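You operate a simulated robot arm through the tools that you are given. There is no shell and no other tool.

Carry out the task below with a simulated robot arm. There is one attempt and no reset: what you move stays moved.

Task
Blow the filter core with black ends clean on SOFT and fit it into the grey housing.
Fine: lid shut for one run; the housing waits in the CLEAN tray; leave the lid open. Set down upright: what you pick out.

The check looks at the end state, three seconds after you hand in, the way a careful person would. Anything else that was tipped, shoved, dropped, spilled or broken makes it a failure. Lids that push on must go on centred and level and be pressed home; caps that screw on are set level and turned clockwise until they are tight.

Robot
A 6-joint arm with a two-finger gripper, fixed in place. Base frame: the origin is on the floor under the middle of its stand, x ahead of it, y to its left, z up. Readings come in m, degrees, newtons and seconds.
It reaches about 0.718 m from its shoulder. Its first joint turns from -69.0 to 172.0 degrees. Payload 3 kg.
Tool frame: one jaw stands still; the origin (TCP) lies on its face and is the grasp point; the fingertips stand 0.03 m ahead of it; z points along the fingers, y is the line along which they close. The gripper opens to 0.096 m; its body begins 0.053 m behind the TCP.
Orientation is told as [roll, pitch, yaw] about the base's x, y, z axes, in that order, counted from this pose: with the fingers straight down and closing along the base's y, the tool's x points along the base's -x, its y along +y and its z along -z.

Tools
- The arm moves only by the tool arm_command. Its argument "moves" is a list of rows, each a list of 3 entries, a list of its own where there are three numbers: the shift along the base's x, y, z in units of 20 mm (1.0 is 20 mm), then the turn, a rotation vector about the base's x, y, z in units of 6 degrees (1.0 is 6 degrees), then the opening, from 0 (shut) to 1 (fully open). In form: [[[dx, dy, dz], [wx, wy, wz], grip], ...]. A call has 1 to 20 rows; each row shifts and turns the commanded pose from where the row before left it. A call with a number of a shift or a turn outside -1 to 1 is refused whole. A row lasts 0.2 s, in which the tool goes at most 0.05 m and 8.6 degrees; a call with a longer step from one row to the next is refused whole, and so is a gripper value outside its range. A pose out of reach is approached as far as the arm can. The call stops where the force on the tool passes 40 N (or 10 N more than at its start, if that is more) or the arm is blocked; 0.2 s more then pass. The fingers move at their own pace (about 0.153 m/s each) and stop on an object; they squeeze with about 42 N. The grip force told is the motor's: it shows also when the fingers shut on nothing. Time passes only in rows, and 0.2 s behind the last, so rows that do not move let the fingers close. It gives the time, the measured TCP pose, the force on the tool (base axes), the opening and the grip force at its end, in the units of the frame above (readings bear some noise), with the torque about the TCP (base axes, N m) and any sound that the robot's microphone picked up.
- Cameras (640 x 400 px; columns grow to the right, rows downward): "scene" is fixed at [0.3998, -0.6499, 1.3991]; the picture's right is [0.91, 0.41, 0.00], its down [0.31, -0.71, -0.63] and it looks along [-0.26, 0.58, -0.77] (base axes); focal length 222 px, centre (320, 200). "wrist" rides on the gripper at [0.073, 0.023, -0.083] in the tool frame; the picture's right is [-0.29, 0.96, 0.00], its down [-0.66, -0.20, -0.72] and it looks along [-0.69, -0.21, 0.69] (tool axes); focal length 247 px, centre (320, 200). There is no depth. A picture from a camera that has moved, and an enlarged one, comes with that camera's place and axes in the base frame and with its lens.
- capture(camera): a new picture of that camera. It takes no simulated time.
- raise_lower(by): slides the trunk up (or, below 0, down) by that many m; the arm rides with it, the base frame stays. It gives what a move gives, with no picture.
- zoom(camera, box): a new picture of the part [left, top, right, bottom] of that camera's present view, enlarged. It takes no simulated time.
- hand_in(): hands the job in; it is judged then, once.

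Nothing tells you positions but the pictures and the camera data. Unless the task says otherwise, let go and move clear before handing in.

The tools are called as name(argument=value, ...) on one line, values as JSON. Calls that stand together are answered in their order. arm_command: Moves the arm, as the interface text tells. Its arguments: {"type":"object","properties":{"moves":{"type":"array"}},"required":["moves"]} The other tools are called the same way: raise_lower (by) moves the trunk up or down; capture (camera) takes a picture; zoom (camera, box) takes an enlarged picture of a part of a camera's view; hand_in () hands the job in.

At the start:

```text
clock: 0.0
eef_pos: [0.2997, -0.4206, 1.1858]
tool_rot: [0.0, 0.0, 0.0]
force: [-0.1, 0.0, 0.0]
ft_torque: [0.0, 0.02, 0.0]
opening: 0.0962
grip_force: 0.1
trunk travel left (down, up): [-0.75, 0.19]
```

scene: 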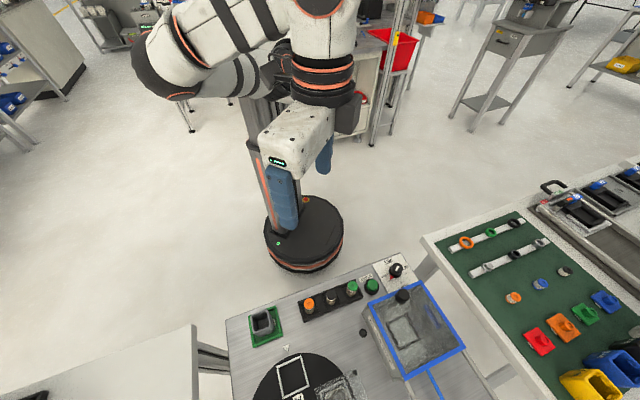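
wrist: 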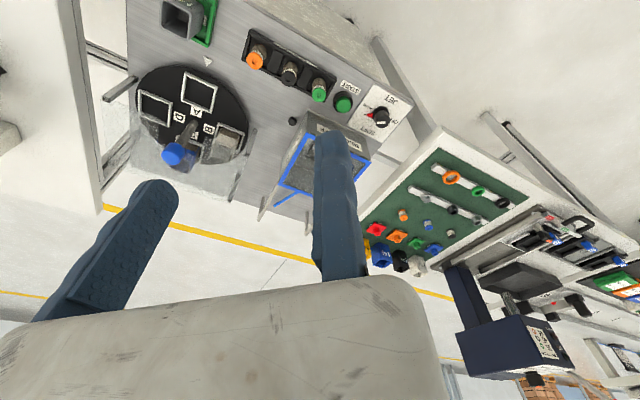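

I see a workbench in front (negative y) with a rotary table, a row of filter cores, a housing in a green tray, a blow box with a blue-edged lid and a knob panel. I will look closer before moving anything.

zoom(camera="scene", box=[220, 240, 480, 400])

zoom(camera="wrist", box=[100, 0, 420, 200])

zoom(camera="scene", box=[360, 240, 480, 315])

zoom(camera="wrist", box=[230, 20, 430, 145])

```text
2.46 times, centred on (350, 320) of scene
camera zoom: at [0.3998, -0.6499, 1.3991], right [0.91, 0.41, 0.0], down [0.31, -0.71, -0.63], along [-0.26, 0.58, -0.77], focal length 548 px, centre (246, -95)
```

zoom: 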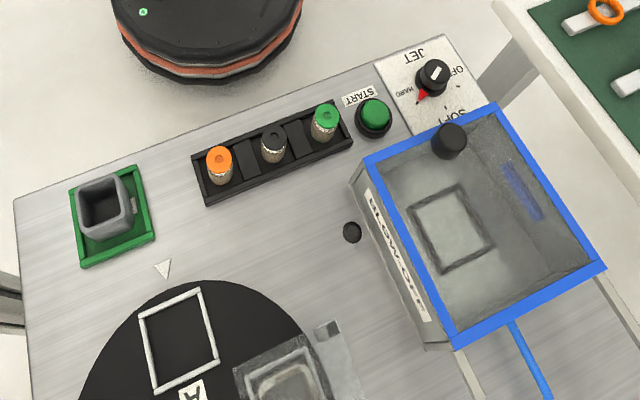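

```text
2.00 times, centred on (260, 100) of wrist
camera zoom: at [0.2276, -0.3971, 1.269], right [0.29, 0.96, 0.0], down [0.66, -0.2, 0.72], along [0.69, -0.21, -0.69], focal length 494 px, centre (440, 400)
```

zoom: 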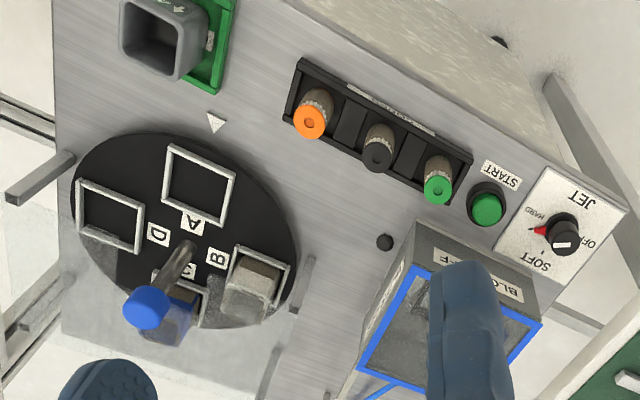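

```text
5.33 times, centred on (420, 278) of scene
camera zoom: at [0.3998, -0.6499, 1.3991], right [0.91, 0.41, 0.0], down [0.31, -0.71, -0.63], along [-0.26, 0.58, -0.77], focal length 1186 px, centre (-213, -213)
```

zoom: 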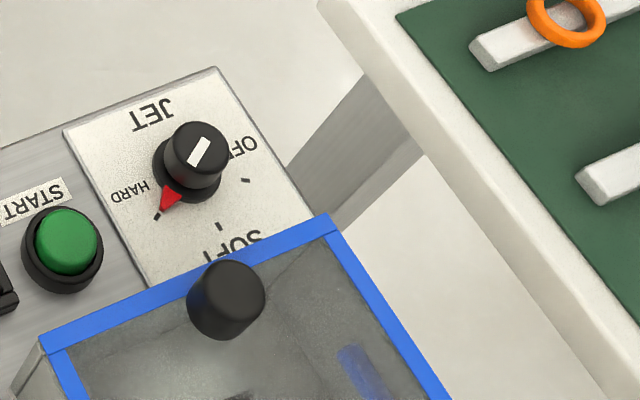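

```text
3.20 times, centred on (330, 82) of wrist
camera zoom: at [0.2276, -0.3971, 1.269], right [0.29, 0.96, 0.0], down [0.66, -0.2, 0.72], along [0.69, -0.21, -0.69], focal length 790 px, centre (288, 576)
```

zoom: 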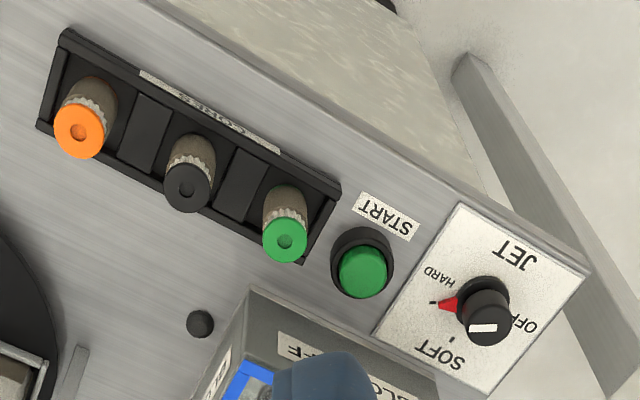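

The bench runs at 45° in front of the robot: core rack with orange, black and green cores, START button, JET selector (now at HARD), BLOW-OFF box with a blue-rimmed lid, and the housing in a green tray. Bench items lie at about z 0.8. I will turn the wrist while staying high to see the labels and the box better.

arm_command(moves=[[[-0.5, 0.5, 0], [0, 0, -1], 1], [[-0.5, 0.5, 0], [0, 0, -1], 1], [[-0.5, 0.5, 0], [0, 0, -1], 1], [[-0.5, 0.5, 0], [0, 0, -1], 1], [[0, 0, 0], [0, 0, -0.8], 1]])

capture(camera="wrist")

capture(camera="scene")

```text
clock: 1.2
eef_pos: [0.2746, -0.3761, 1.1968]
tool_rot: [0.0, 0.1, -28.9]
force: [-0.5, 0.2, -0.6]
ft_torque: [0.04, -0.02, -0.01]
opening: 0.0959
grip_force: 0.0
out of reach, approached as far as the arm can: row 1, 2, 3, 4
trunk travel left (down, up): [-0.75, 0.19]
```

```text
taken
camera wrist: at [0.222, -0.3196, 1.2801], right [0.72, 0.7, 0.0], down [0.48, -0.5, 0.72], along [0.5, -0.52, -0.69], focal length 247 px, centre (320, 200)
```

wrist: 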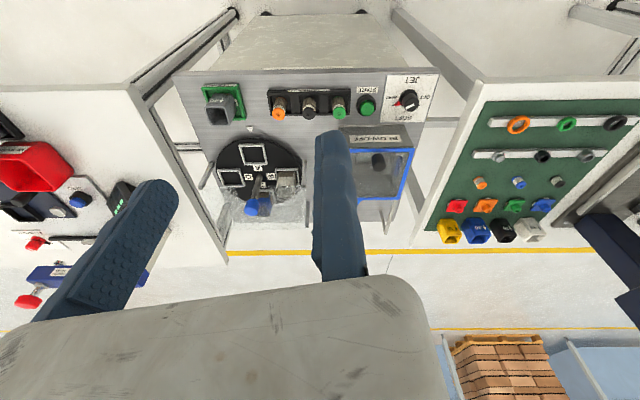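

```text
taken
```

scene: 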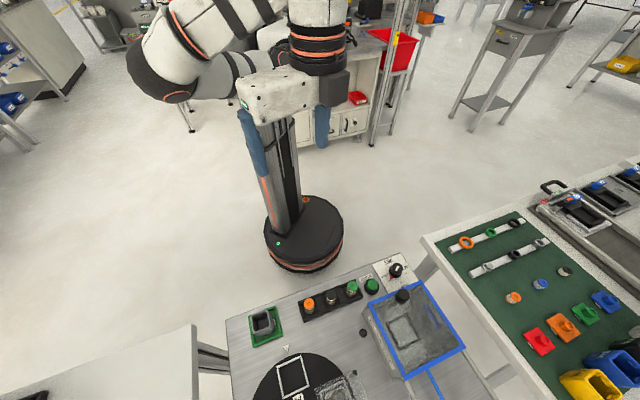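

The wrist view is now upright along the bench. I will zoom into each station.

zoom(camera="wrist", box=[180, 70, 330, 164])

zoom(camera="wrist", box=[330, 70, 450, 145])

zoom(camera="wrist", box=[200, 130, 320, 230])

zoom(camera="wrist", box=[320, 110, 440, 230])

zoom(camera="scene", box=[350, 270, 480, 400])

zoom(camera="scene", box=[230, 290, 390, 400])

```text
4.26 times, centred on (255, 117) of wrist
camera zoom: at [0.222, -0.3196, 1.2801], right [0.72, 0.7, 0.0], down [0.48, -0.5, 0.72], along [0.5, -0.52, -0.69], focal length 1051 px, centre (597, 553)
```

zoom: 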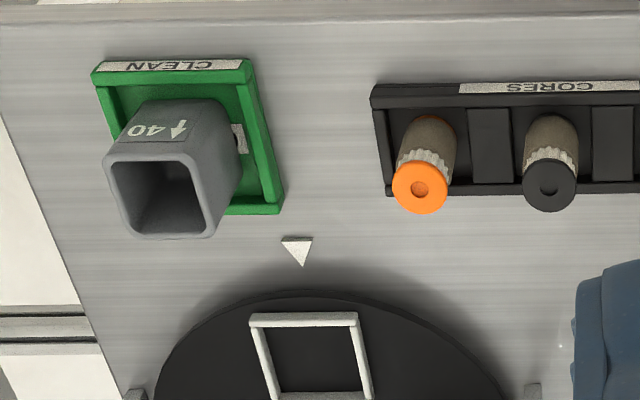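

```text
5.33 times, centred on (390, 108) of wrist
camera zoom: at [0.222, -0.3196, 1.2801], right [0.72, 0.7, 0.0], down [0.48, -0.5, 0.72], along [0.5, -0.52, -0.69], focal length 1317 px, centre (-53, 693)
```

zoom: 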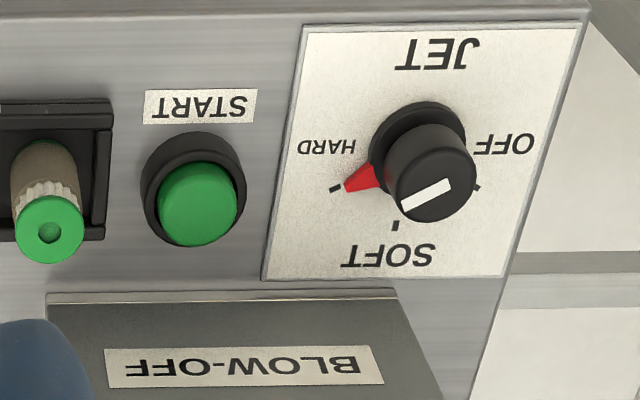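

```text
4.00 times, centred on (260, 180) of wrist
camera zoom: at [0.222, -0.3196, 1.2801], right [0.72, 0.7, 0.0], down [0.48, -0.5, 0.72], along [0.5, -0.52, -0.69], focal length 988 px, centre (560, 280)
```

zoom: 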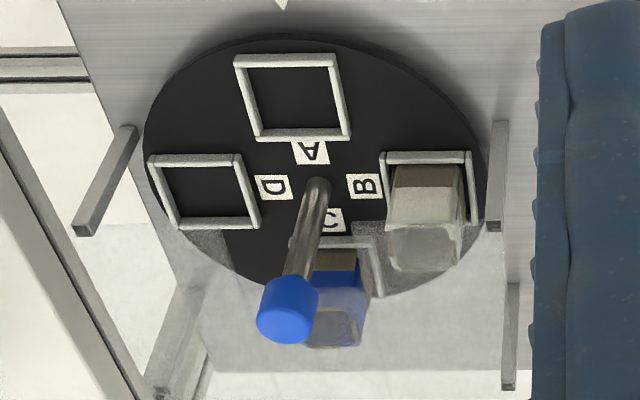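

```text
3.33 times, centred on (380, 170) of wrist
camera zoom: at [0.222, -0.3196, 1.2801], right [0.72, 0.7, 0.0], down [0.48, -0.5, 0.72], along [0.5, -0.52, -0.69], focal length 823 px, centre (120, 300)
```

zoom: 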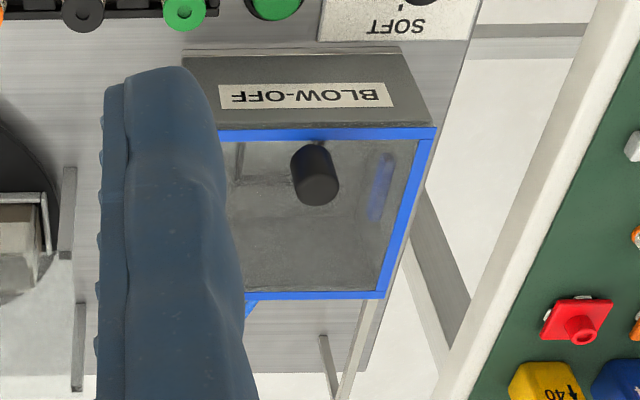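

```text
3.08 times, centred on (415, 335) of scene
camera zoom: at [0.3998, -0.6499, 1.3991], right [0.91, 0.41, 0.0], down [0.31, -0.71, -0.63], along [-0.26, 0.58, -0.77], focal length 684 px, centre (28, -215)
```

zoom: 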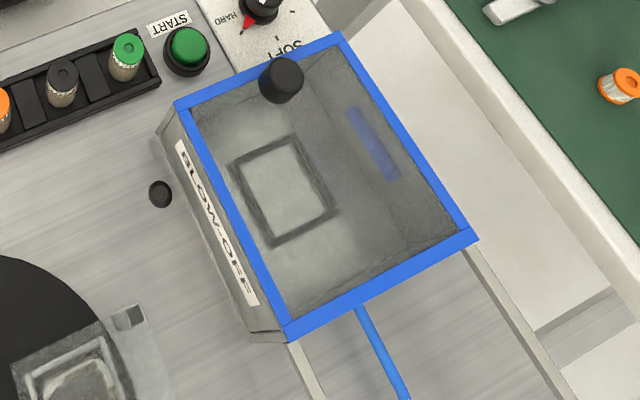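

```text
3.64 times, centred on (310, 345) of scene
camera zoom: at [0.3998, -0.6499, 1.3991], right [0.91, 0.41, 0.0], down [0.31, -0.71, -0.63], along [-0.26, 0.58, -0.77], focal length 809 px, centre (356, -327)
```

zoom: 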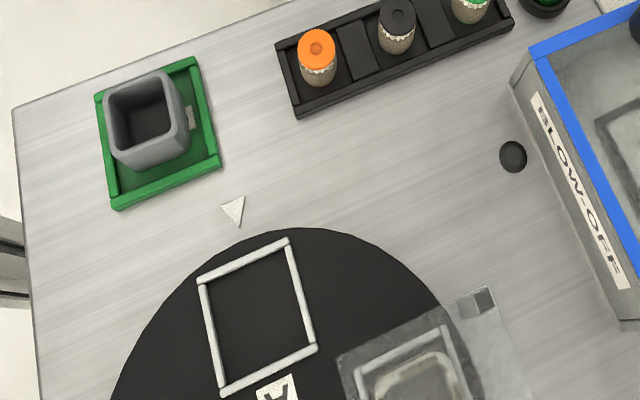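

The CLEAN tray already holds the grey housing ("40" mark). The selector's red pointer is at HARD and SOFT lies about 60° counter-clockwise from above; the blow-off lid seems to be shut with its knob on the robot side. I'll lower the trunk for closer views.

raise_lower(by=-0.12)

capture(camera="wrist")

capture(camera="scene")

```text
clock: 2.7
eef_pos: [0.2746, -0.3751, 1.0791]
tool_rot: [0.0, 0.1, -28.8]
force: [-0.5, -0.6, 0.1]
ft_torque: [0.0, 0.02, -0.01]
opening: 0.0958
grip_force: 0.1
trunk travel left (down, up): [-0.63, 0.31]
```

```text
taken
camera wrist: at [0.2218, -0.3194, 1.1603], right [0.72, 0.7, 0.0], down [0.48, -0.5, 0.72], along [0.5, -0.52, -0.69], focal length 247 px, centre (320, 200)
```

wrist: 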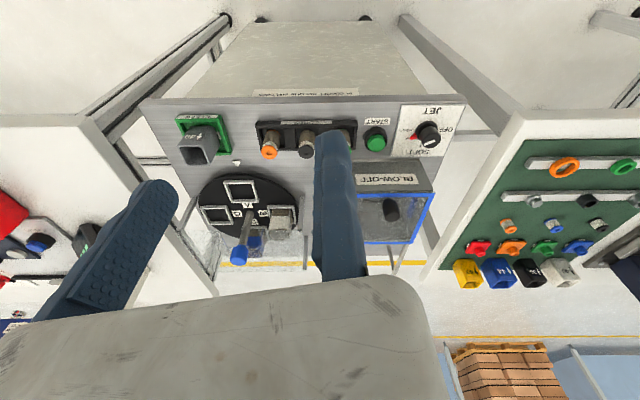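

```text
taken
```

scene: 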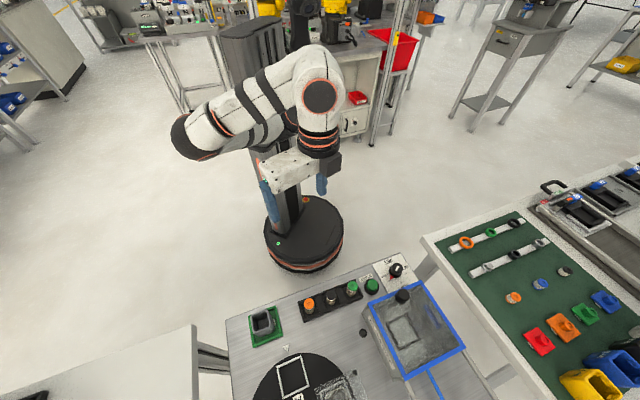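

There is a printed strip on the bench's front edge; I'll read it and other labels enlarged.

zoom(camera="wrist", box=[245, 82, 370, 104])

zoom(camera="wrist", box=[160, 100, 320, 200])

zoom(camera="wrist", box=[340, 100, 480, 190])

zoom(camera="wrist", box=[340, 160, 460, 280])

```text
5.12 times, centred on (308, 93) of wrist
camera zoom: at [0.2218, -0.3194, 1.1603], right [0.72, 0.7, 0.0], down [0.48, -0.5, 0.72], along [0.5, -0.52, -0.69], focal length 1264 px, centre (384, 748)
```

zoom: 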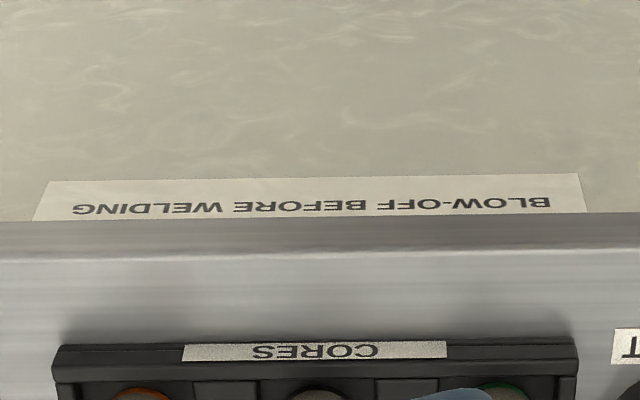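

```text
4.00 times, centred on (240, 150) of wrist
camera zoom: at [0.2218, -0.3194, 1.1603], right [0.72, 0.7, 0.0], down [0.48, -0.5, 0.72], along [0.5, -0.52, -0.69], focal length 988 px, centre (640, 400)
```

zoom: 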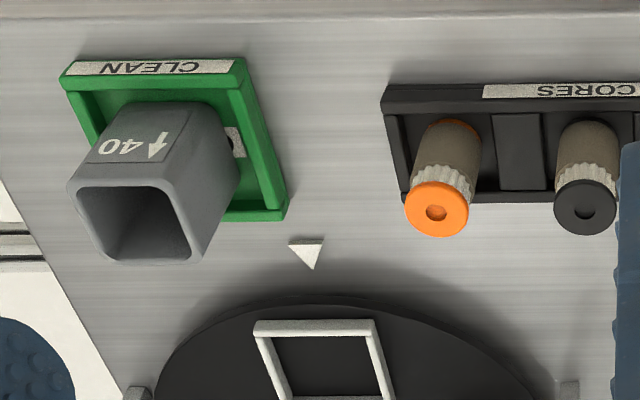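

```text
4.44 times, centred on (410, 145) of wrist
camera zoom: at [0.2218, -0.3194, 1.1603], right [0.72, 0.7, 0.0], down [0.48, -0.5, 0.72], along [0.5, -0.52, -0.69], focal length 1098 px, centre (-80, 444)
```

zoom: 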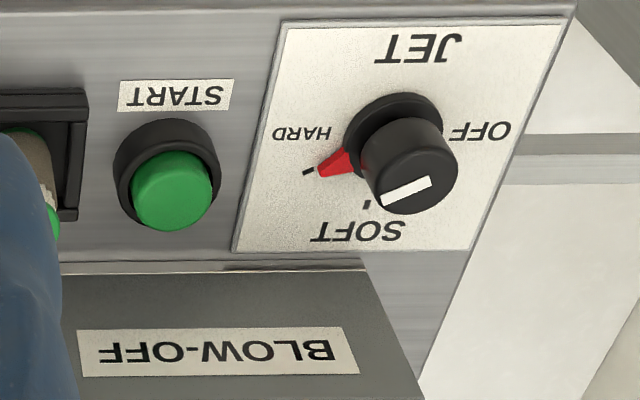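

```text
3.33 times, centred on (400, 220) of wrist
camera zoom: at [0.2218, -0.3194, 1.1603], right [0.72, 0.7, 0.0], down [0.48, -0.5, 0.72], along [0.5, -0.52, -0.69], focal length 823 px, centre (53, 133)
```

zoom: 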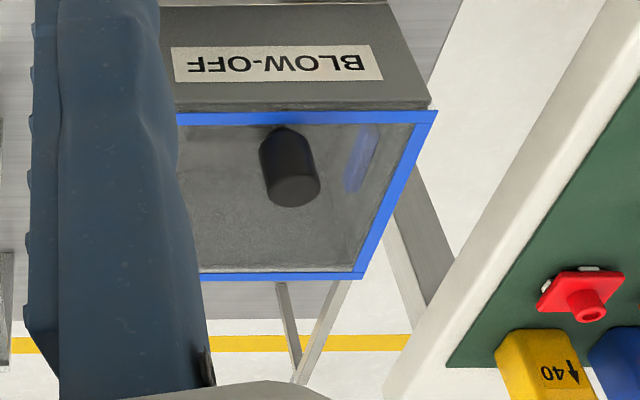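

The lid lies at about z 0.88, from n≈0.66 to 0.80 away from the robot, with its knob near the robot-side edge, so the hinge is probably on the far edge. I'll go lower to study the lid's edge, knob and hinge.

raise_lower(by=-0.1)

capture(camera="wrist")

zoom(camera="wrist", box=[360, 170, 520, 290])

zoom(camera="wrist", box=[100, 100, 320, 240])

```text
clock: 4.0
eef_pos: [0.275, -0.3748, 0.9786]
tool_rot: [0.1, 0.0, -28.9]
force: [0.6, -0.2, -0.7]
ft_torque: [-0.02, 0.0, 0.0]
opening: 0.0959
grip_force: 0.0
trunk travel left (down, up): [-0.53, 0.41]
```

```text
taken
camera wrist: at [0.2218, -0.3194, 1.0603], right [0.72, 0.7, 0.0], down [0.48, -0.5, 0.72], along [0.5, -0.52, -0.69], focal length 247 px, centre (320, 200)
```

wrist: 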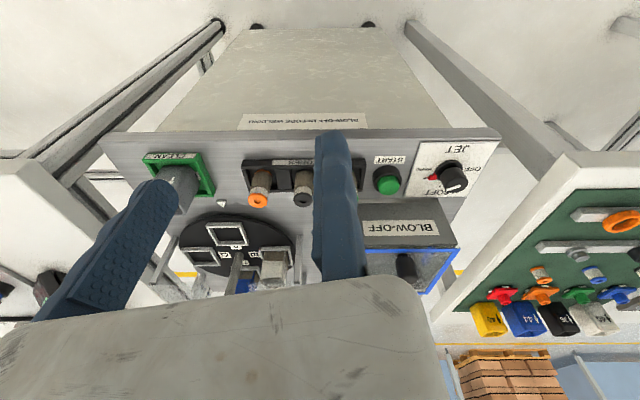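

```text
3.33 times, centred on (440, 230) of wrist
camera zoom: at [0.2218, -0.3194, 1.0603], right [0.72, 0.7, 0.0], down [0.48, -0.5, 0.72], along [0.5, -0.52, -0.69], focal length 823 px, centre (-80, 100)
```

zoom: 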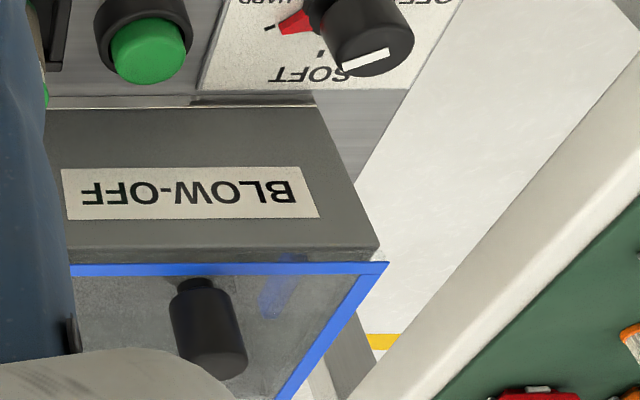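

```text
2.86 times, centred on (210, 170) of wrist
camera zoom: at [0.2218, -0.3194, 1.0603], right [0.72, 0.7, 0.0], down [0.48, -0.5, 0.72], along [0.5, -0.52, -0.69], focal length 706 px, centre (634, 286)
```

zoom: 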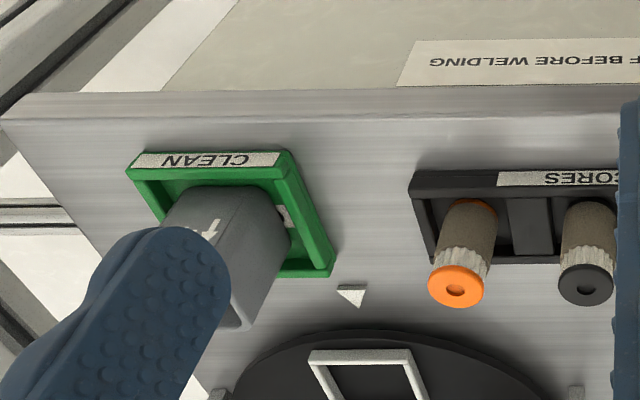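

The knob is a ~22 mm mushroom shape standing ~38 mm above the lid, near the robot-side edge. I'll rise a bit, turn to close along the bench edge direction, and test how far out the arm reaches above the box.

raise_lower(by=0.08)

arm_command(moves=[[[0.94, -0.43, 0], [0, 0, -0.5], 1], [[0.94, -0.43, 0], [0, 0, -0.5], 1], [[0.94, -0.43, 0], [0, 0, -0.5], 1], [[0.94, -0.43, 0], [0, 0, -0.5], 1], [[0.94, -0.43, 0], [0, 0, -0.5], 1], [[0.94, -0.43, 0], [0, 0, -0.2], 1], [[0.94, -0.43, 0], [0, 0, 0], 1], [[0.94, -0.43, 0], [0, 0, 0], 1], [[0.94, -0.43, 0], [0, 0, 0], 1], [[0.94, -0.43, 0], [0, 0, 0], 1]])

capture(camera="wrist")

capture(camera="scene")

```text
clock: 5.2
eef_pos: [0.2751, -0.3761, 1.0579]
tool_rot: [0.0, 0.0, -28.7]
force: [0.0, 0.4, 0.6]
ft_torque: [0.01, 0.05, -0.02]
opening: 0.096
grip_force: 0.2
trunk travel left (down, up): [-0.61, 0.33]
```

```text
clock: 7.4
eef_pos: [0.4349, -0.47, 1.041]
tool_rot: [0.0, -0.1, -44.9]
force: [0.3, -0.6, -0.9]
ft_torque: [-0.01, 0.02, 0.0]
opening: 0.096
grip_force: 0.0
out of reach, approached as far as the arm can: row 8, 9, 10
trunk travel left (down, up): [-0.61, 0.33]
```

```text
taken
camera wrist: at [0.3987, -0.4017, 1.1238], right [0.88, 0.47, 0.0], down [0.32, -0.61, 0.72], along [0.34, -0.64, -0.69], focal length 247 px, centre (320, 200)
```

wrist: 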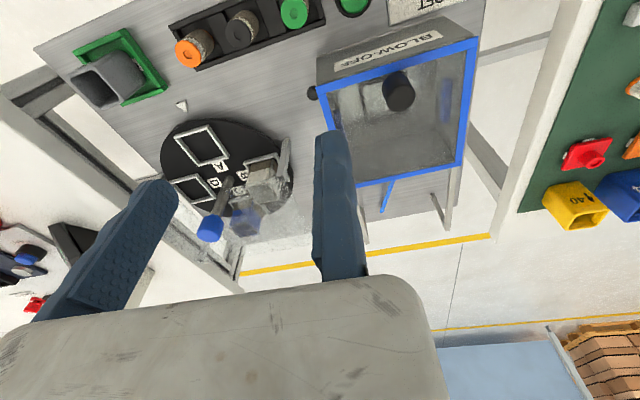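

```text
taken
```

scene: 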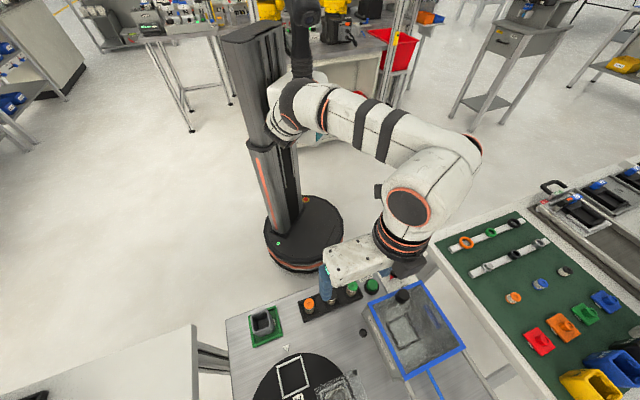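

The arm re-configured as it moved and stopped short of the requested radius. I'll look at the arm's structure closely to understand its reach.

zoom(camera="scene", box=[210, 0, 510, 300])

```text
1.33 times, centred on (360, 150) of scene
camera zoom: at [0.3998, -0.6499, 1.3991], right [0.91, 0.41, 0.0], down [0.31, -0.71, -0.63], along [-0.26, 0.58, -0.77], focal length 297 px, centre (267, 267)
```

zoom: 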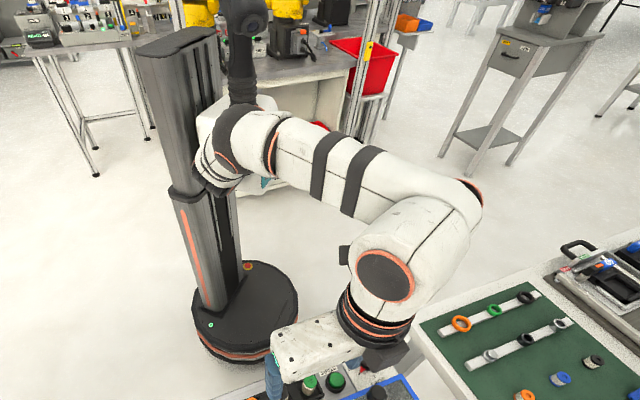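

I'll test a small step along n (outward) from here to learn how the arm behaves near this limit.

arm_command(moves=[[[0, 0, 0], [0, 0, 0], 1]])

arm_command(moves=[[[0.3, -0.3, 0.5], [0, 0, 0], 1], [[0.3, -0.3, 0.5], [0, 0, 0], 1]])

capture(camera="scene")

```text
clock: 7.8
eef_pos: [0.434, -0.4703, 1.0412]
tool_rot: [0.0, 0.0, -45.0]
force: [-0.4, 0.1, -0.7]
ft_torque: [0.01, 0.01, -0.01]
opening: 0.0959
grip_force: 0.1
trunk travel left (down, up): [-0.61, 0.33]
```

```text
clock: 8.4
eef_pos: [0.4288, -0.4842, 1.0535]
tool_rot: [0.1, 0.0, -45.0]
force: [-0.7, -0.3, -0.1]
ft_torque: [0.0, 0.02, -0.01]
opening: 0.0961
grip_force: 0.0
out of reach, approached as far as the arm can: row 1, 2
trunk travel left (down, up): [-0.61, 0.33]
```

```text
taken
```

scene: 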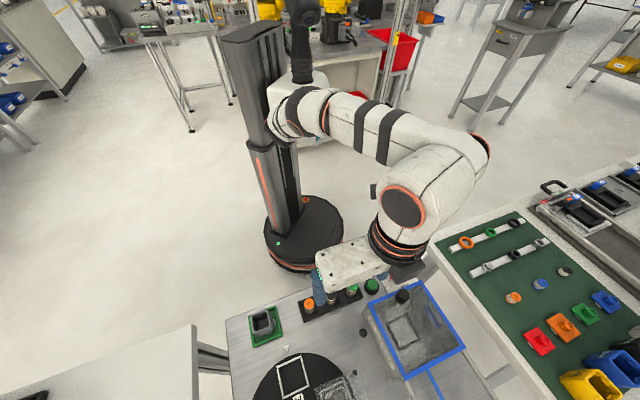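

zoom(camera="scene", box=[215, 10, 415, 170])

zoom(camera="scene", box=[300, 80, 500, 310])

```text
2.50 times, centred on (315, 90) of scene
camera zoom: at [0.3998, -0.6499, 1.3991], right [0.91, 0.41, 0.0], down [0.31, -0.71, -0.63], along [-0.26, 0.58, -0.77], focal length 556 px, centre (332, 475)
```

zoom: 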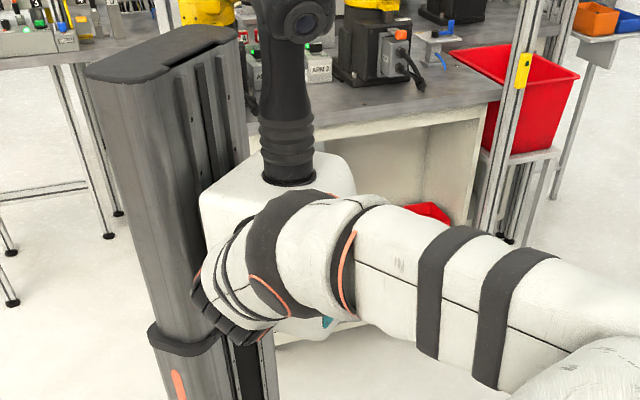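

```text
1.74 times, centred on (400, 195) of scene
camera zoom: at [0.3998, -0.6499, 1.3991], right [0.91, 0.41, 0.0], down [0.31, -0.71, -0.63], along [-0.26, 0.58, -0.77], focal length 387 px, centre (181, 209)
```

zoom: 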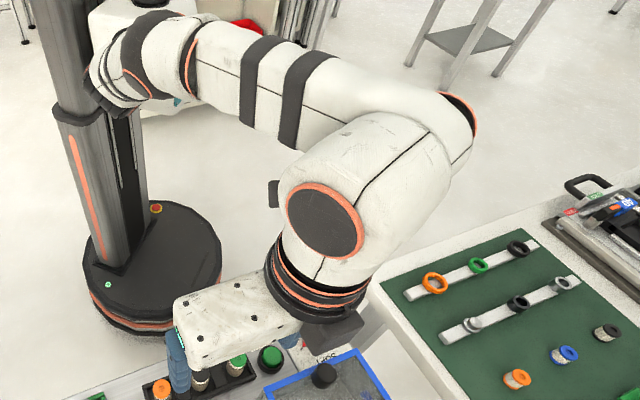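

The arm hangs sideways from the trunk's carriage, so its height relative to the trunk matters. I'll step back, raise the trunk while lowering the tool relative to it, and try again.

arm_command(moves=[[[-0.8, 0.3, 0], [0, 0, 0], 1], [[-0.8, 0.3, 0], [0, 0, 0], 1], [[-0.8, 0.3, 0], [0, 0, 0], 1], [[-0.8, 0.3, 0], [0, 0, 0], 1]])

capture(camera="scene")

```text
clock: 9.4
eef_pos: [0.3644, -0.4611, 1.0529]
tool_rot: [0.0, 0.0, -45.0]
force: [1.1, -0.2, 0.5]
ft_torque: [0.04, 0.0, 0.03]
opening: 0.0962
grip_force: 0.0
trunk travel left (down, up): [-0.61, 0.33]
```

```text
taken
```

scene: 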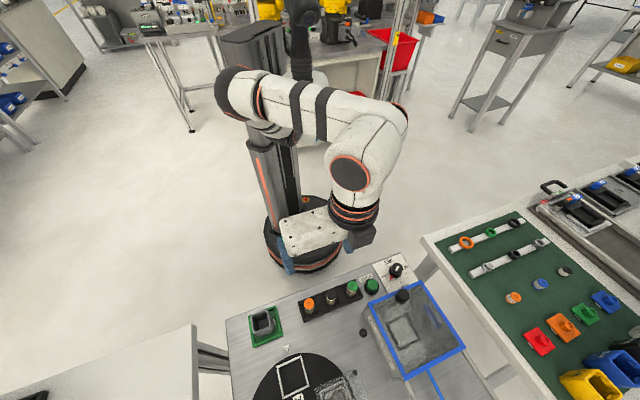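

raise_lower(by=0.2)

arm_command(moves=[[[0, 0, -1], [0, 0, 0], 1], [[0, 0, -1], [0, 0, 0], 1], [[0, 0, -1], [0, 0, 0], 1], [[0, 0, -1], [0, 0, 0], 1], [[0, 0, -1], [0, 0, 0], 1], [[0, 0, -1], [0, 0, 0], 1], [[0, 0, -1], [0, 0, 0], 1], [[0, 0, -1], [0, 0, 0], 1], [[0, 0, -1], [0, 0, 0], 1]])

capture(camera="scene")

```text
clock: 11.6
eef_pos: [0.3644, -0.4605, 1.2519]
tool_rot: [0.0, 0.0, -44.9]
force: [-0.3, -0.9, -0.5]
ft_torque: [0.0, 0.01, 0.04]
opening: 0.0962
grip_force: 0.1
trunk travel left (down, up): [-0.81, 0.13]
```

```text
clock: 13.6
eef_pos: [0.3711, -0.4558, 1.0739]
tool_rot: [-0.1, 0.0, -44.9]
force: [0.5, 0.0, 0.6]
ft_torque: [0.0, -0.01, -0.01]
opening: 0.0961
grip_force: 0.1
out of reach, approached as far as the arm can: row 9
trunk travel left (down, up): [-0.81, 0.13]
```

```text
taken
```

scene: 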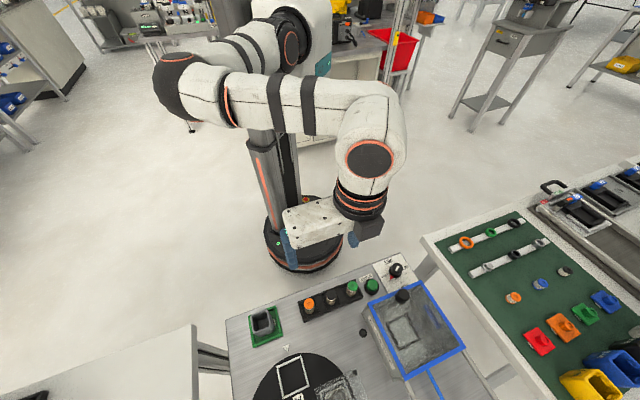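

arm_command(moves=[[[0.9, -0.2, 0], [0, 0, 0], 1], [[0.9, -0.2, 0], [0, 0, 0], 1], [[0.9, -0.2, 0], [0, 0, 0], 1], [[0.9, -0.2, 0], [0, 0, 0], 1], [[0.9, -0.2, 0], [0, 0, 0], 1], [[0.9, -0.2, 0], [0, 0, 0], 1], [[0.9, -0.2, 0], [0, 0, 0], 1]])

capture(camera="scene")

```text
clock: 15.2
eef_pos: [0.482, -0.4806, 1.0734]
tool_rot: [-0.2, -0.2, -45.0]
force: [-0.5, -0.3, 0.7]
ft_torque: [-0.02, -0.01, 0.0]
opening: 0.0956
grip_force: 0.1
out of reach, approached as far as the arm can: row 7
trunk travel left (down, up): [-0.81, 0.13]
```

```text
taken
```

scene: 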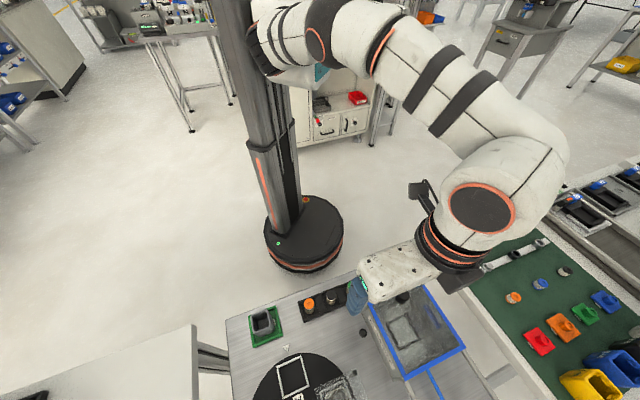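

arm_command(moves=[[[0, 0, -1], [0, 0, 0], 1], [[0, 0, -1], [0, 0, 0], 1], [[0, 0, -1], [0, 0, 0], 1], [[0.8, -0.2, 0], [0, 0, 0], 1], [[0.8, -0.2, 0], [0, 0, 0], 1], [[0.8, -0.2, 0], [0, 0, 0], 1]])

capture(camera="scene")

capture(camera="wrist")

```text
clock: 16.6
eef_pos: [0.475, -0.4778, 1.026]
tool_rot: [-0.2, -0.2, -45.1]
force: [-0.2, 0.4, -0.1]
ft_torque: [0.0, 0.01, 0.01]
opening: 0.096
grip_force: 0.0
out of reach, approached as far as the arm can: row 2, 3, 4, 5, 6
trunk travel left (down, up): [-0.81, 0.13]
```

```text
taken
```

scene: 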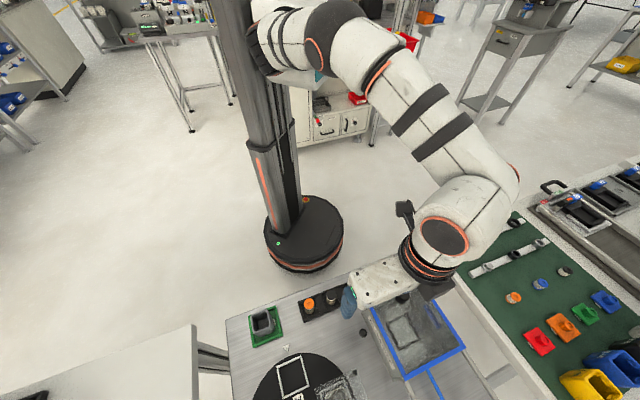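

```text
taken
camera wrist: at [0.4394, -0.409, 1.1072], right [0.88, 0.47, 0.0], down [0.32, -0.61, 0.72], along [0.34, -0.64, -0.69], focal length 247 px, centre (320, 200)
```

wrist: 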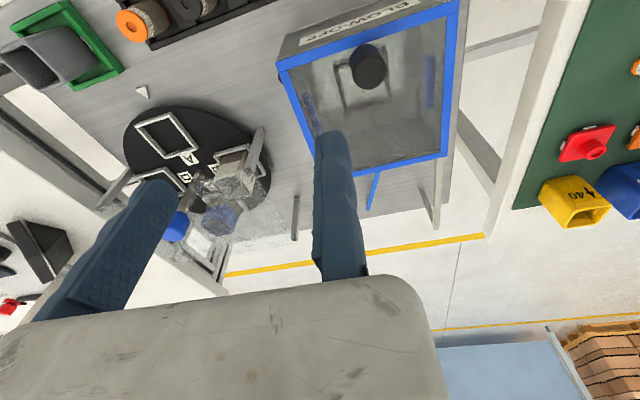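

The outer limit looks like a sphere around the shoulder, about 0.06 m short of the box centre with the tool vertical. I'll test whether another yaw gives more reach before choosing to tilt the tool.

arm_command(moves=[[[-1, 0, 0.5], [0, 0, 1], 1], [[-1, 0, 0.5], [0, 0, 1], 1], [[-1, 0, 0.5], [0, 0, 1], 1], [[0, 0, 0], [0, 0, 1], 1], [[0, 0, 0], [0, 0, 1], 1], [[0, 0, 0], [0, 0, 1], 1], [[0, 0, 0], [0, 0, 1], 1], [[0, 0, 0], [0, 0, 0.5], 1], [[1, 0, 0], [0, 0, 0], 1], [[1, 0, 0], [0, 0, 0], 1], [[1, 0, 0], [0, 0, 0], 1], [[1, 0, 0], [0, 0, 0], 1], [[1, 0, 0], [0, 0, 0], 1]])

capture(camera="scene")

```text
clock: 19.4
eef_pos: [0.4812, -0.4759, 1.055]
tool_rot: [-0.3, 0.0, 0.0]
force: [0.9, -0.2, -0.1]
ft_torque: [0.01, -0.02, 0.01]
opening: 0.096
grip_force: 0.0
out of reach, approached as far as the arm can: row 12, 13
trunk travel left (down, up): [-0.81, 0.13]
```

```text
taken
```

scene: 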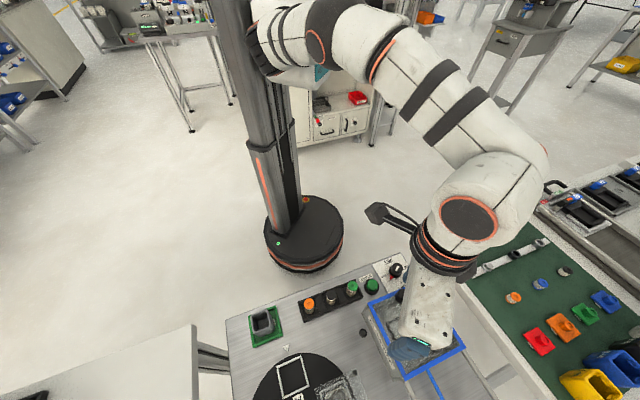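

Reach does not depend on yaw, so the limit is the wrist centre. Next I turn back to yaw −45° and tilt the fingers outward about the bench-edge direction, then test how far out that reaches.

arm_command(moves=[[[-0.7, 0.7, 0], [0, 0, -1], 1], [[-0.7, 0.7, 0], [0, 0, -1], 1], [[-0.7, 0.7, 0], [0, 0, -1], 1], [[0, 0, 0], [0, 0, -1], 1], [[0, 0, 0], [0, 0, -1], 1], [[0, 0, 0], [0, 0, -1], 1], [[0, 0, 0], [0, 0, -1], 1], [[0, 0, 0], [0, 0, -0.5], 1], [[0, 0, 0], [-0.7, -0.7, 0], 1], [[0, 0, 0], [-0.7, -0.7, 0], 1], [[0, 0, 0], [-0.7, -0.7, 0], 1], [[0, 0, 0], [-0.7, -0.7, 0], 1], [[0, 0, 0], [-0.7, -0.7, 0], 1], [[0, 0, 0], [-0.7, -0.7, 0], 1]])

arm_command(moves=[[[0.7, -0.7, 0], [0, 0, 0], 1], [[0.7, -0.7, 0], [0, 0, 0], 1], [[0.7, -0.7, 0], [0, 0, 0], 1], [[0.7, -0.7, 0], [0, 0, 0], 1], [[0.7, -0.7, 0], [0, 0, 0], 1], [[0.7, -0.7, 0], [0, 0, 0], 1], [[0.7, -0.7, 0], [0, 0, 0], 1], [[0.7, -0.7, 0], [0, 0, 0], 1]])

capture(camera="scene")

capture(camera="wrist")

```text
clock: 22.4
eef_pos: [0.4398, -0.4339, 1.0562]
tool_rot: [0.0, -35.7, -45.1]
force: [0.0, 0.0, 0.0]
ft_torque: [-0.01, 0.02, 0.03]
opening: 0.096
grip_force: 0.1
trunk travel left (down, up): [-0.81, 0.13]
```

```text
clock: 24.2
eef_pos: [0.5538, -0.5466, 1.055]
tool_rot: [-0.1, -35.6, -44.9]
force: [-0.3, 0.6, -0.9]
ft_torque: [0.03, 0.01, -0.02]
opening: 0.0959
grip_force: 0.2
trunk travel left (down, up): [-0.81, 0.13]
```

```text
taken
```

scene: 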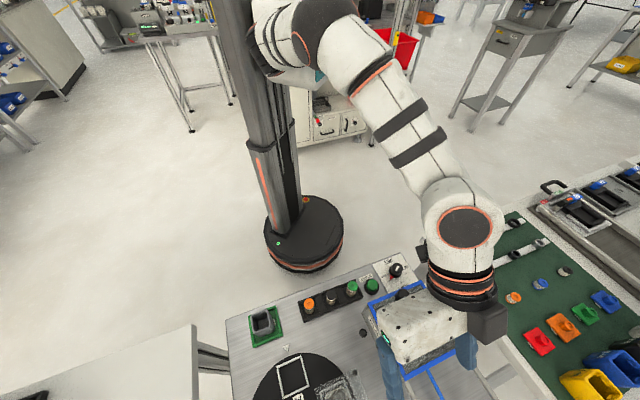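

```text
taken
camera wrist: at [0.4934, -0.4524, 1.0785], right [0.84, 0.51, 0.17], down [-0.06, -0.22, 0.97], along [0.53, -0.83, -0.16], focal length 247 px, centre (320, 200)
```

wrist: 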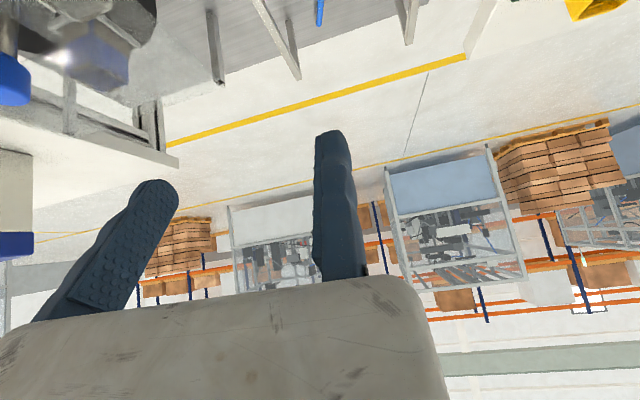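

With a 35° outward tilt the arm goes out easily. I'll find how far it can go.

arm_command(moves=[[[0.7, -0.7, 0], [0, 0, 0], 1], [[0.7, -0.7, 0], [0, 0, 0], 1], [[0.7, -0.7, 0], [0, 0, 0], 1], [[0.7, -0.7, 0], [0, 0, 0], 1], [[0.7, -0.7, 0], [0, 0, 0], 1]])

```text
clock: 25.4
eef_pos: [0.5605, -0.5558, 1.057]
tool_rot: [0.0, -35.7, -45.0]
force: [0.3, 0.0, 0.9]
ft_torque: [0.01, 0.0, 0.0]
opening: 0.0959
grip_force: 0.1
out of reach, approached as far as the arm can: row 1, 2, 3, 4, 5
trunk travel left (down, up): [-0.81, 0.13]
```

Limit with 35° tilt is about n = 0.79. Now I go back to a vertical tool above the near side of the box to inspect the lid and hinge closely.

arm_command(moves=[[[-0.9, 0.7, 0], [0.7, 0.7, 0], 1], [[-0.9, 0.7, 0], [0.7, 0.7, 0], 1], [[-0.9, 0.7, 0], [0.7, 0.7, 0], 1], [[-0.9, 0.7, 0], [0.7, 0.7, 0], 1], [[-0.9, 0.7, 0], [0.7, 0.7, 0], 1], [[-0.9, 0.7, 0], [0.7, 0.7, 0], 1], [[-0.9, 0.5, 0], [0, 0, 0], 1], [[-0.9, 0.5, 0], [0, 0, 0], 1]])

capture(camera="wrist")

zoom(camera="wrist", box=[320, 40, 520, 240])

```text
clock: 27.2
eef_pos: [0.4154, -0.4509, 1.0583]
tool_rot: [0.1, -0.1, -44.9]
force: [-0.9, -0.5, 0.4]
ft_torque: [0.01, -0.07, 0.02]
opening: 0.096
grip_force: 0.0
trunk travel left (down, up): [-0.81, 0.13]
```

```text
taken
camera wrist: at [0.3795, -0.3828, 1.1399], right [0.88, 0.47, 0.0], down [0.32, -0.61, 0.72], along [0.34, -0.64, -0.69], focal length 247 px, centre (320, 200)
```

wrist: 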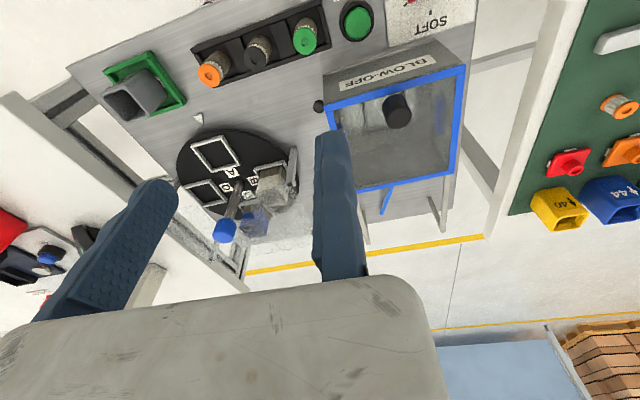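

```text
2.00 times, centred on (420, 140) of wrist
camera zoom: at [0.3795, -0.3828, 1.1399], right [0.88, 0.47, 0.0], down [0.32, -0.61, 0.72], along [0.34, -0.64, -0.69], focal length 494 px, centre (120, 320)
```

zoom: 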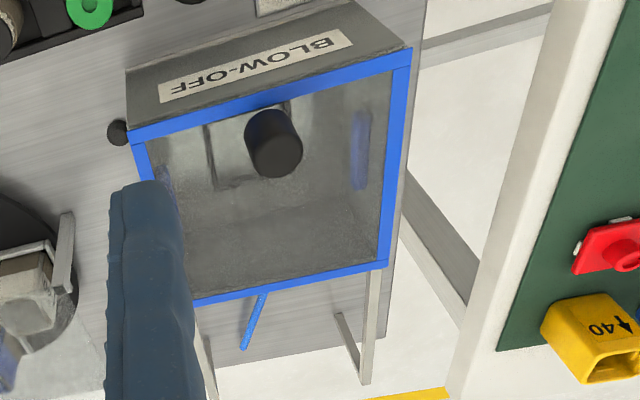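

I'll test in free air above the closed lid whether the pose needed for a nearly upright lid (tool tilted ~45° outward) can be reached at the knob's lateral position.

arm_command(moves=[[[0.5, 0.3, 0.9], [-0.7, -0.7, 0], 1], [[0.5, 0.3, 0.9], [-0.7, -0.7, 0], 1], [[0.5, 0.3, 0.9], [-0.7, -0.7, 0], 1], [[0.5, 0.3, 0.9], [-0.7, -0.7, 0], 1], [[0.5, 0.3, 0.5], [-0.7, -0.7, 0], 1], [[0.5, 0, 0.2], [-0.7, -0.7, 0], 1], [[0.5, 0, 0], [-0.7, -0.7, 0], 1]])

raise_lower(by=-0.12)

arm_command(moves=[[[0.9, -0.7, 0], [0, 0, 0], 1], [[0.9, -0.7, 0], [0, 0, 0], 1], [[0.9, -0.7, 0], [0, 0, 0], 1], [[0.9, -0.7, 0], [0, 0, 0], 1], [[0.9, -0.7, 0], [0, 0, 0], 1], [[0.9, -0.7, 0], [0, 0, 0], 1]])

```text
clock: 28.8
eef_pos: [0.4865, -0.4236, 1.1427]
tool_rot: [0.1, -41.7, -45.1]
force: [0.0, -0.6, 0.7]
ft_torque: [0.01, -0.01, 0.01]
opening: 0.096
grip_force: 0.1
trunk travel left (down, up): [-0.81, 0.13]
```

```text
clock: 30.3
eef_pos: [0.4869, -0.4224, 1.0227]
tool_rot: [0.0, -41.7, -45.1]
force: [0.0, 0.7, 0.4]
ft_torque: [-0.01, -0.01, 0.01]
opening: 0.0958
grip_force: 0.1
trunk travel left (down, up): [-0.69, 0.25]
```

```text
clock: 31.7
eef_pos: [0.5814, -0.5075, 1.0189]
tool_rot: [0.1, -41.8, -45.0]
force: [0.0, -0.4, 0.2]
ft_torque: [0.0, -0.02, -0.01]
opening: 0.096
grip_force: 0.1
out of reach, approached as far as the arm can: row 6
trunk travel left (down, up): [-0.69, 0.25]
```

The limit is basically how far the wrist can go in x (≈0.485). With about 42° outward tilt the lid's whole swing is nearly within reach. Now I go to a pre-grasp pose just in front of the lid knob, fixed jaw on the +e side.

arm_command(moves=[[[-0.9, 0.9, 0], [0, 0, 0], 1], [[-0.9, 0.9, 0], [0, 0, 0], 1], [[-0.9, 0.9, 0], [0, 0, 0], 1], [[-0.9, 0.9, 0], [0, 0, 0], 1], [[-0.9, 0.9, 0], [0, 0, 0], 1], [[-0.9, 0.9, 0], [0, 0, 0], 1], [[0, 0, -0.9], [0, 0, 0], 1], [[0, 0, -0.9], [0, 0, 0], 1], [[0, 0, -0.9], [0, 0, 0], 1]])

capture(camera="wrist")

capture(camera="scene")

```text
clock: 33.7
eef_pos: [0.4738, -0.4, 0.9657]
tool_rot: [0.0, -41.5, -45.0]
force: [0.6, 0.2, -0.4]
ft_torque: [-0.01, 0.01, -0.02]
opening: 0.096
grip_force: 0.1
trunk travel left (down, up): [-0.69, 0.25]
```

```text
taken
camera wrist: at [0.4125, -0.3047, 0.9783], right [0.83, 0.52, 0.19], down [-0.13, -0.15, 0.98], along [0.54, -0.84, -0.06], focal length 247 px, centre (320, 200)
```

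wrist: 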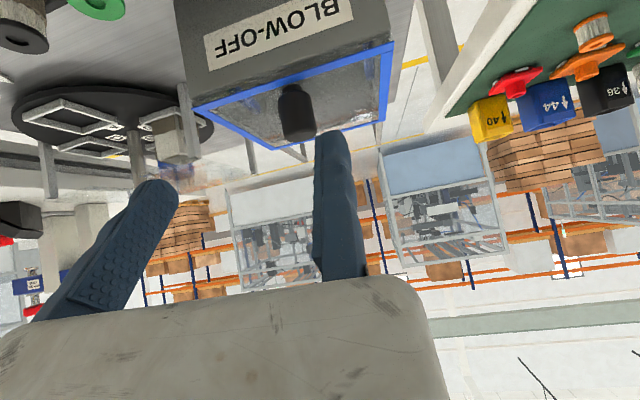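

```text
taken
```

scene: 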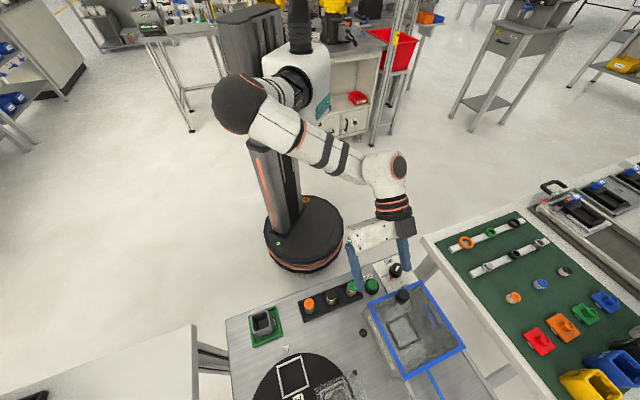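

zoom(camera="wrist", box=[170, 0, 410, 160])

```text
2.50 times, centred on (290, 80) of wrist
camera zoom: at [0.4125, -0.3047, 0.9783], right [0.83, 0.52, 0.19], down [-0.13, -0.15, 0.98], along [0.54, -0.84, -0.06], focal length 617 px, centre (395, 500)
```

zoom: 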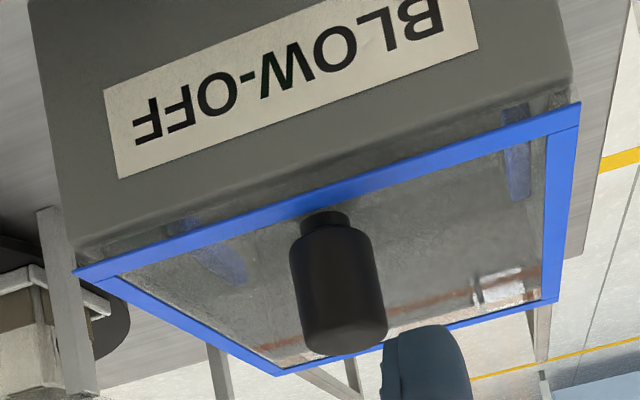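

The knob centre measures e≈0.037, n≈0.671, body z 0.889–0.921, lid top at 0.884. The fixed jaw clears it by about 3 mm, so I slide in along the finger direction with the jaws open.

arm_command(moves=[[[0.477, -0.477, -0.675], [0, 0, 0], 1], [[0.477, -0.477, -0.675], [0, 0, 0], 1], [[0.477, -0.477, -0.675], [0, 0, 0], 1]])

capture(camera="wrist")

zoom(camera="wrist", box=[220, 100, 420, 225])

```text
clock: 34.5
eef_pos: [0.5025, -0.4284, 0.9258]
tool_rot: [0.0, -41.5, -45.0]
force: [0.7, 0.3, 0.9]
ft_torque: [0.0, -0.02, 0.02]
opening: 0.0959
grip_force: 0.1
trunk travel left (down, up): [-0.69, 0.25]
```

```text
taken
camera wrist: at [0.4409, -0.3321, 0.9373], right [0.83, 0.52, 0.19], down [-0.13, -0.15, 0.98], along [0.54, -0.84, -0.06], focal length 247 px, centre (320, 200)
```

wrist: 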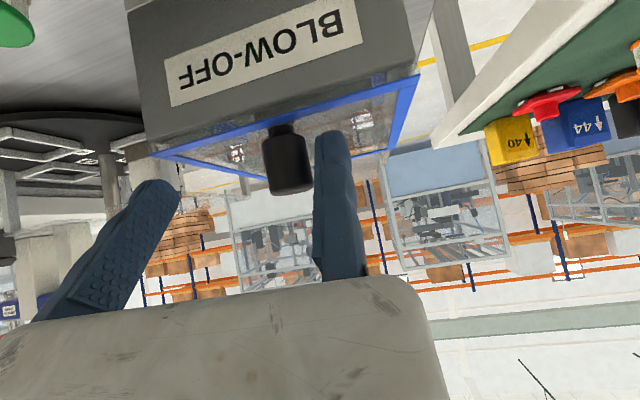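

```text
3.20 times, centred on (320, 162) of wrist
camera zoom: at [0.4409, -0.3321, 0.9373], right [0.83, 0.52, 0.19], down [-0.13, -0.15, 0.98], along [0.54, -0.84, -0.06], focal length 790 px, centre (320, 320)
```

zoom: 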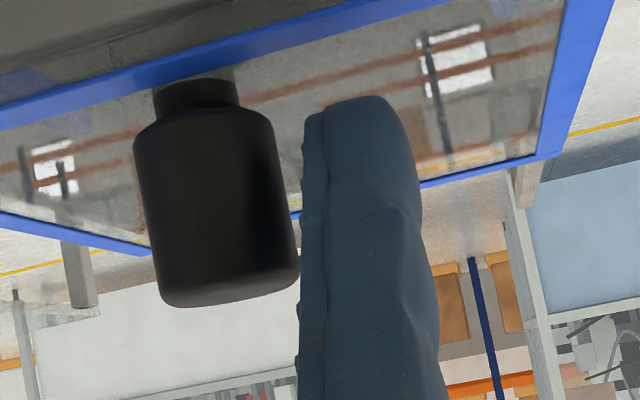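

The knob sits between the jaws with ~3 mm to the fixed jaw. I close that gap and then close the gripper on it.

arm_command(moves=[[[-0.1, -0.1, 0], [0, 0, 0], 1], [[0, 0, 0], [0, 0, 0], 0.5], [[0, 0, 0], [0, 0, 0], 0.2], [[0, 0, 0], [0, 0, 0], 0.1], [[0, 0, 0], [0, 0, 0], 0.1]])

zoom(camera="wrist", box=[220, 100, 420, 225])

```text
clock: 35.7
eef_pos: [0.4972, -0.4324, 0.9251]
tool_rot: [0.2, -41.6, -45.2]
force: [-12.1, -12.4, 0.5]
ft_torque: [-0.8, 0.73, -0.44]
opening: 0.0236
grip_force: 44.8
trunk travel left (down, up): [-0.69, 0.25]
```

```text
3.20 times, centred on (320, 162) of wrist
camera zoom: at [0.4363, -0.3366, 0.9382], right [0.83, 0.52, 0.2], down [-0.14, -0.15, 0.98], along [0.54, -0.84, -0.06], focal length 790 px, centre (320, 320)
```

zoom: 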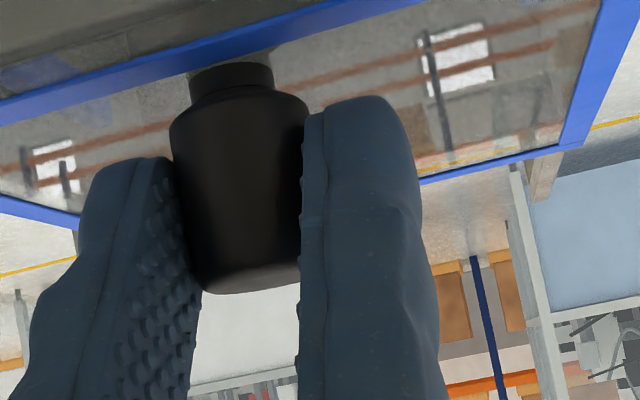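

The knob is held (24 mm). I'll check whether the side force relaxes, then begin lifting a little along the lid's arc.

arm_command(moves=[[[0, 0, 0], [0, 0, 0], 0.1]])

```text
clock: 36.1
eef_pos: [0.4982, -0.4322, 0.9248]
tool_rot: [0.3, -41.6, -45.2]
force: [-12.6, -13.8, -1.0]
ft_torque: [-0.96, 0.61, -0.4]
opening: 0.0234
grip_force: 45.4
trunk travel left (down, up): [-0.69, 0.25]
```

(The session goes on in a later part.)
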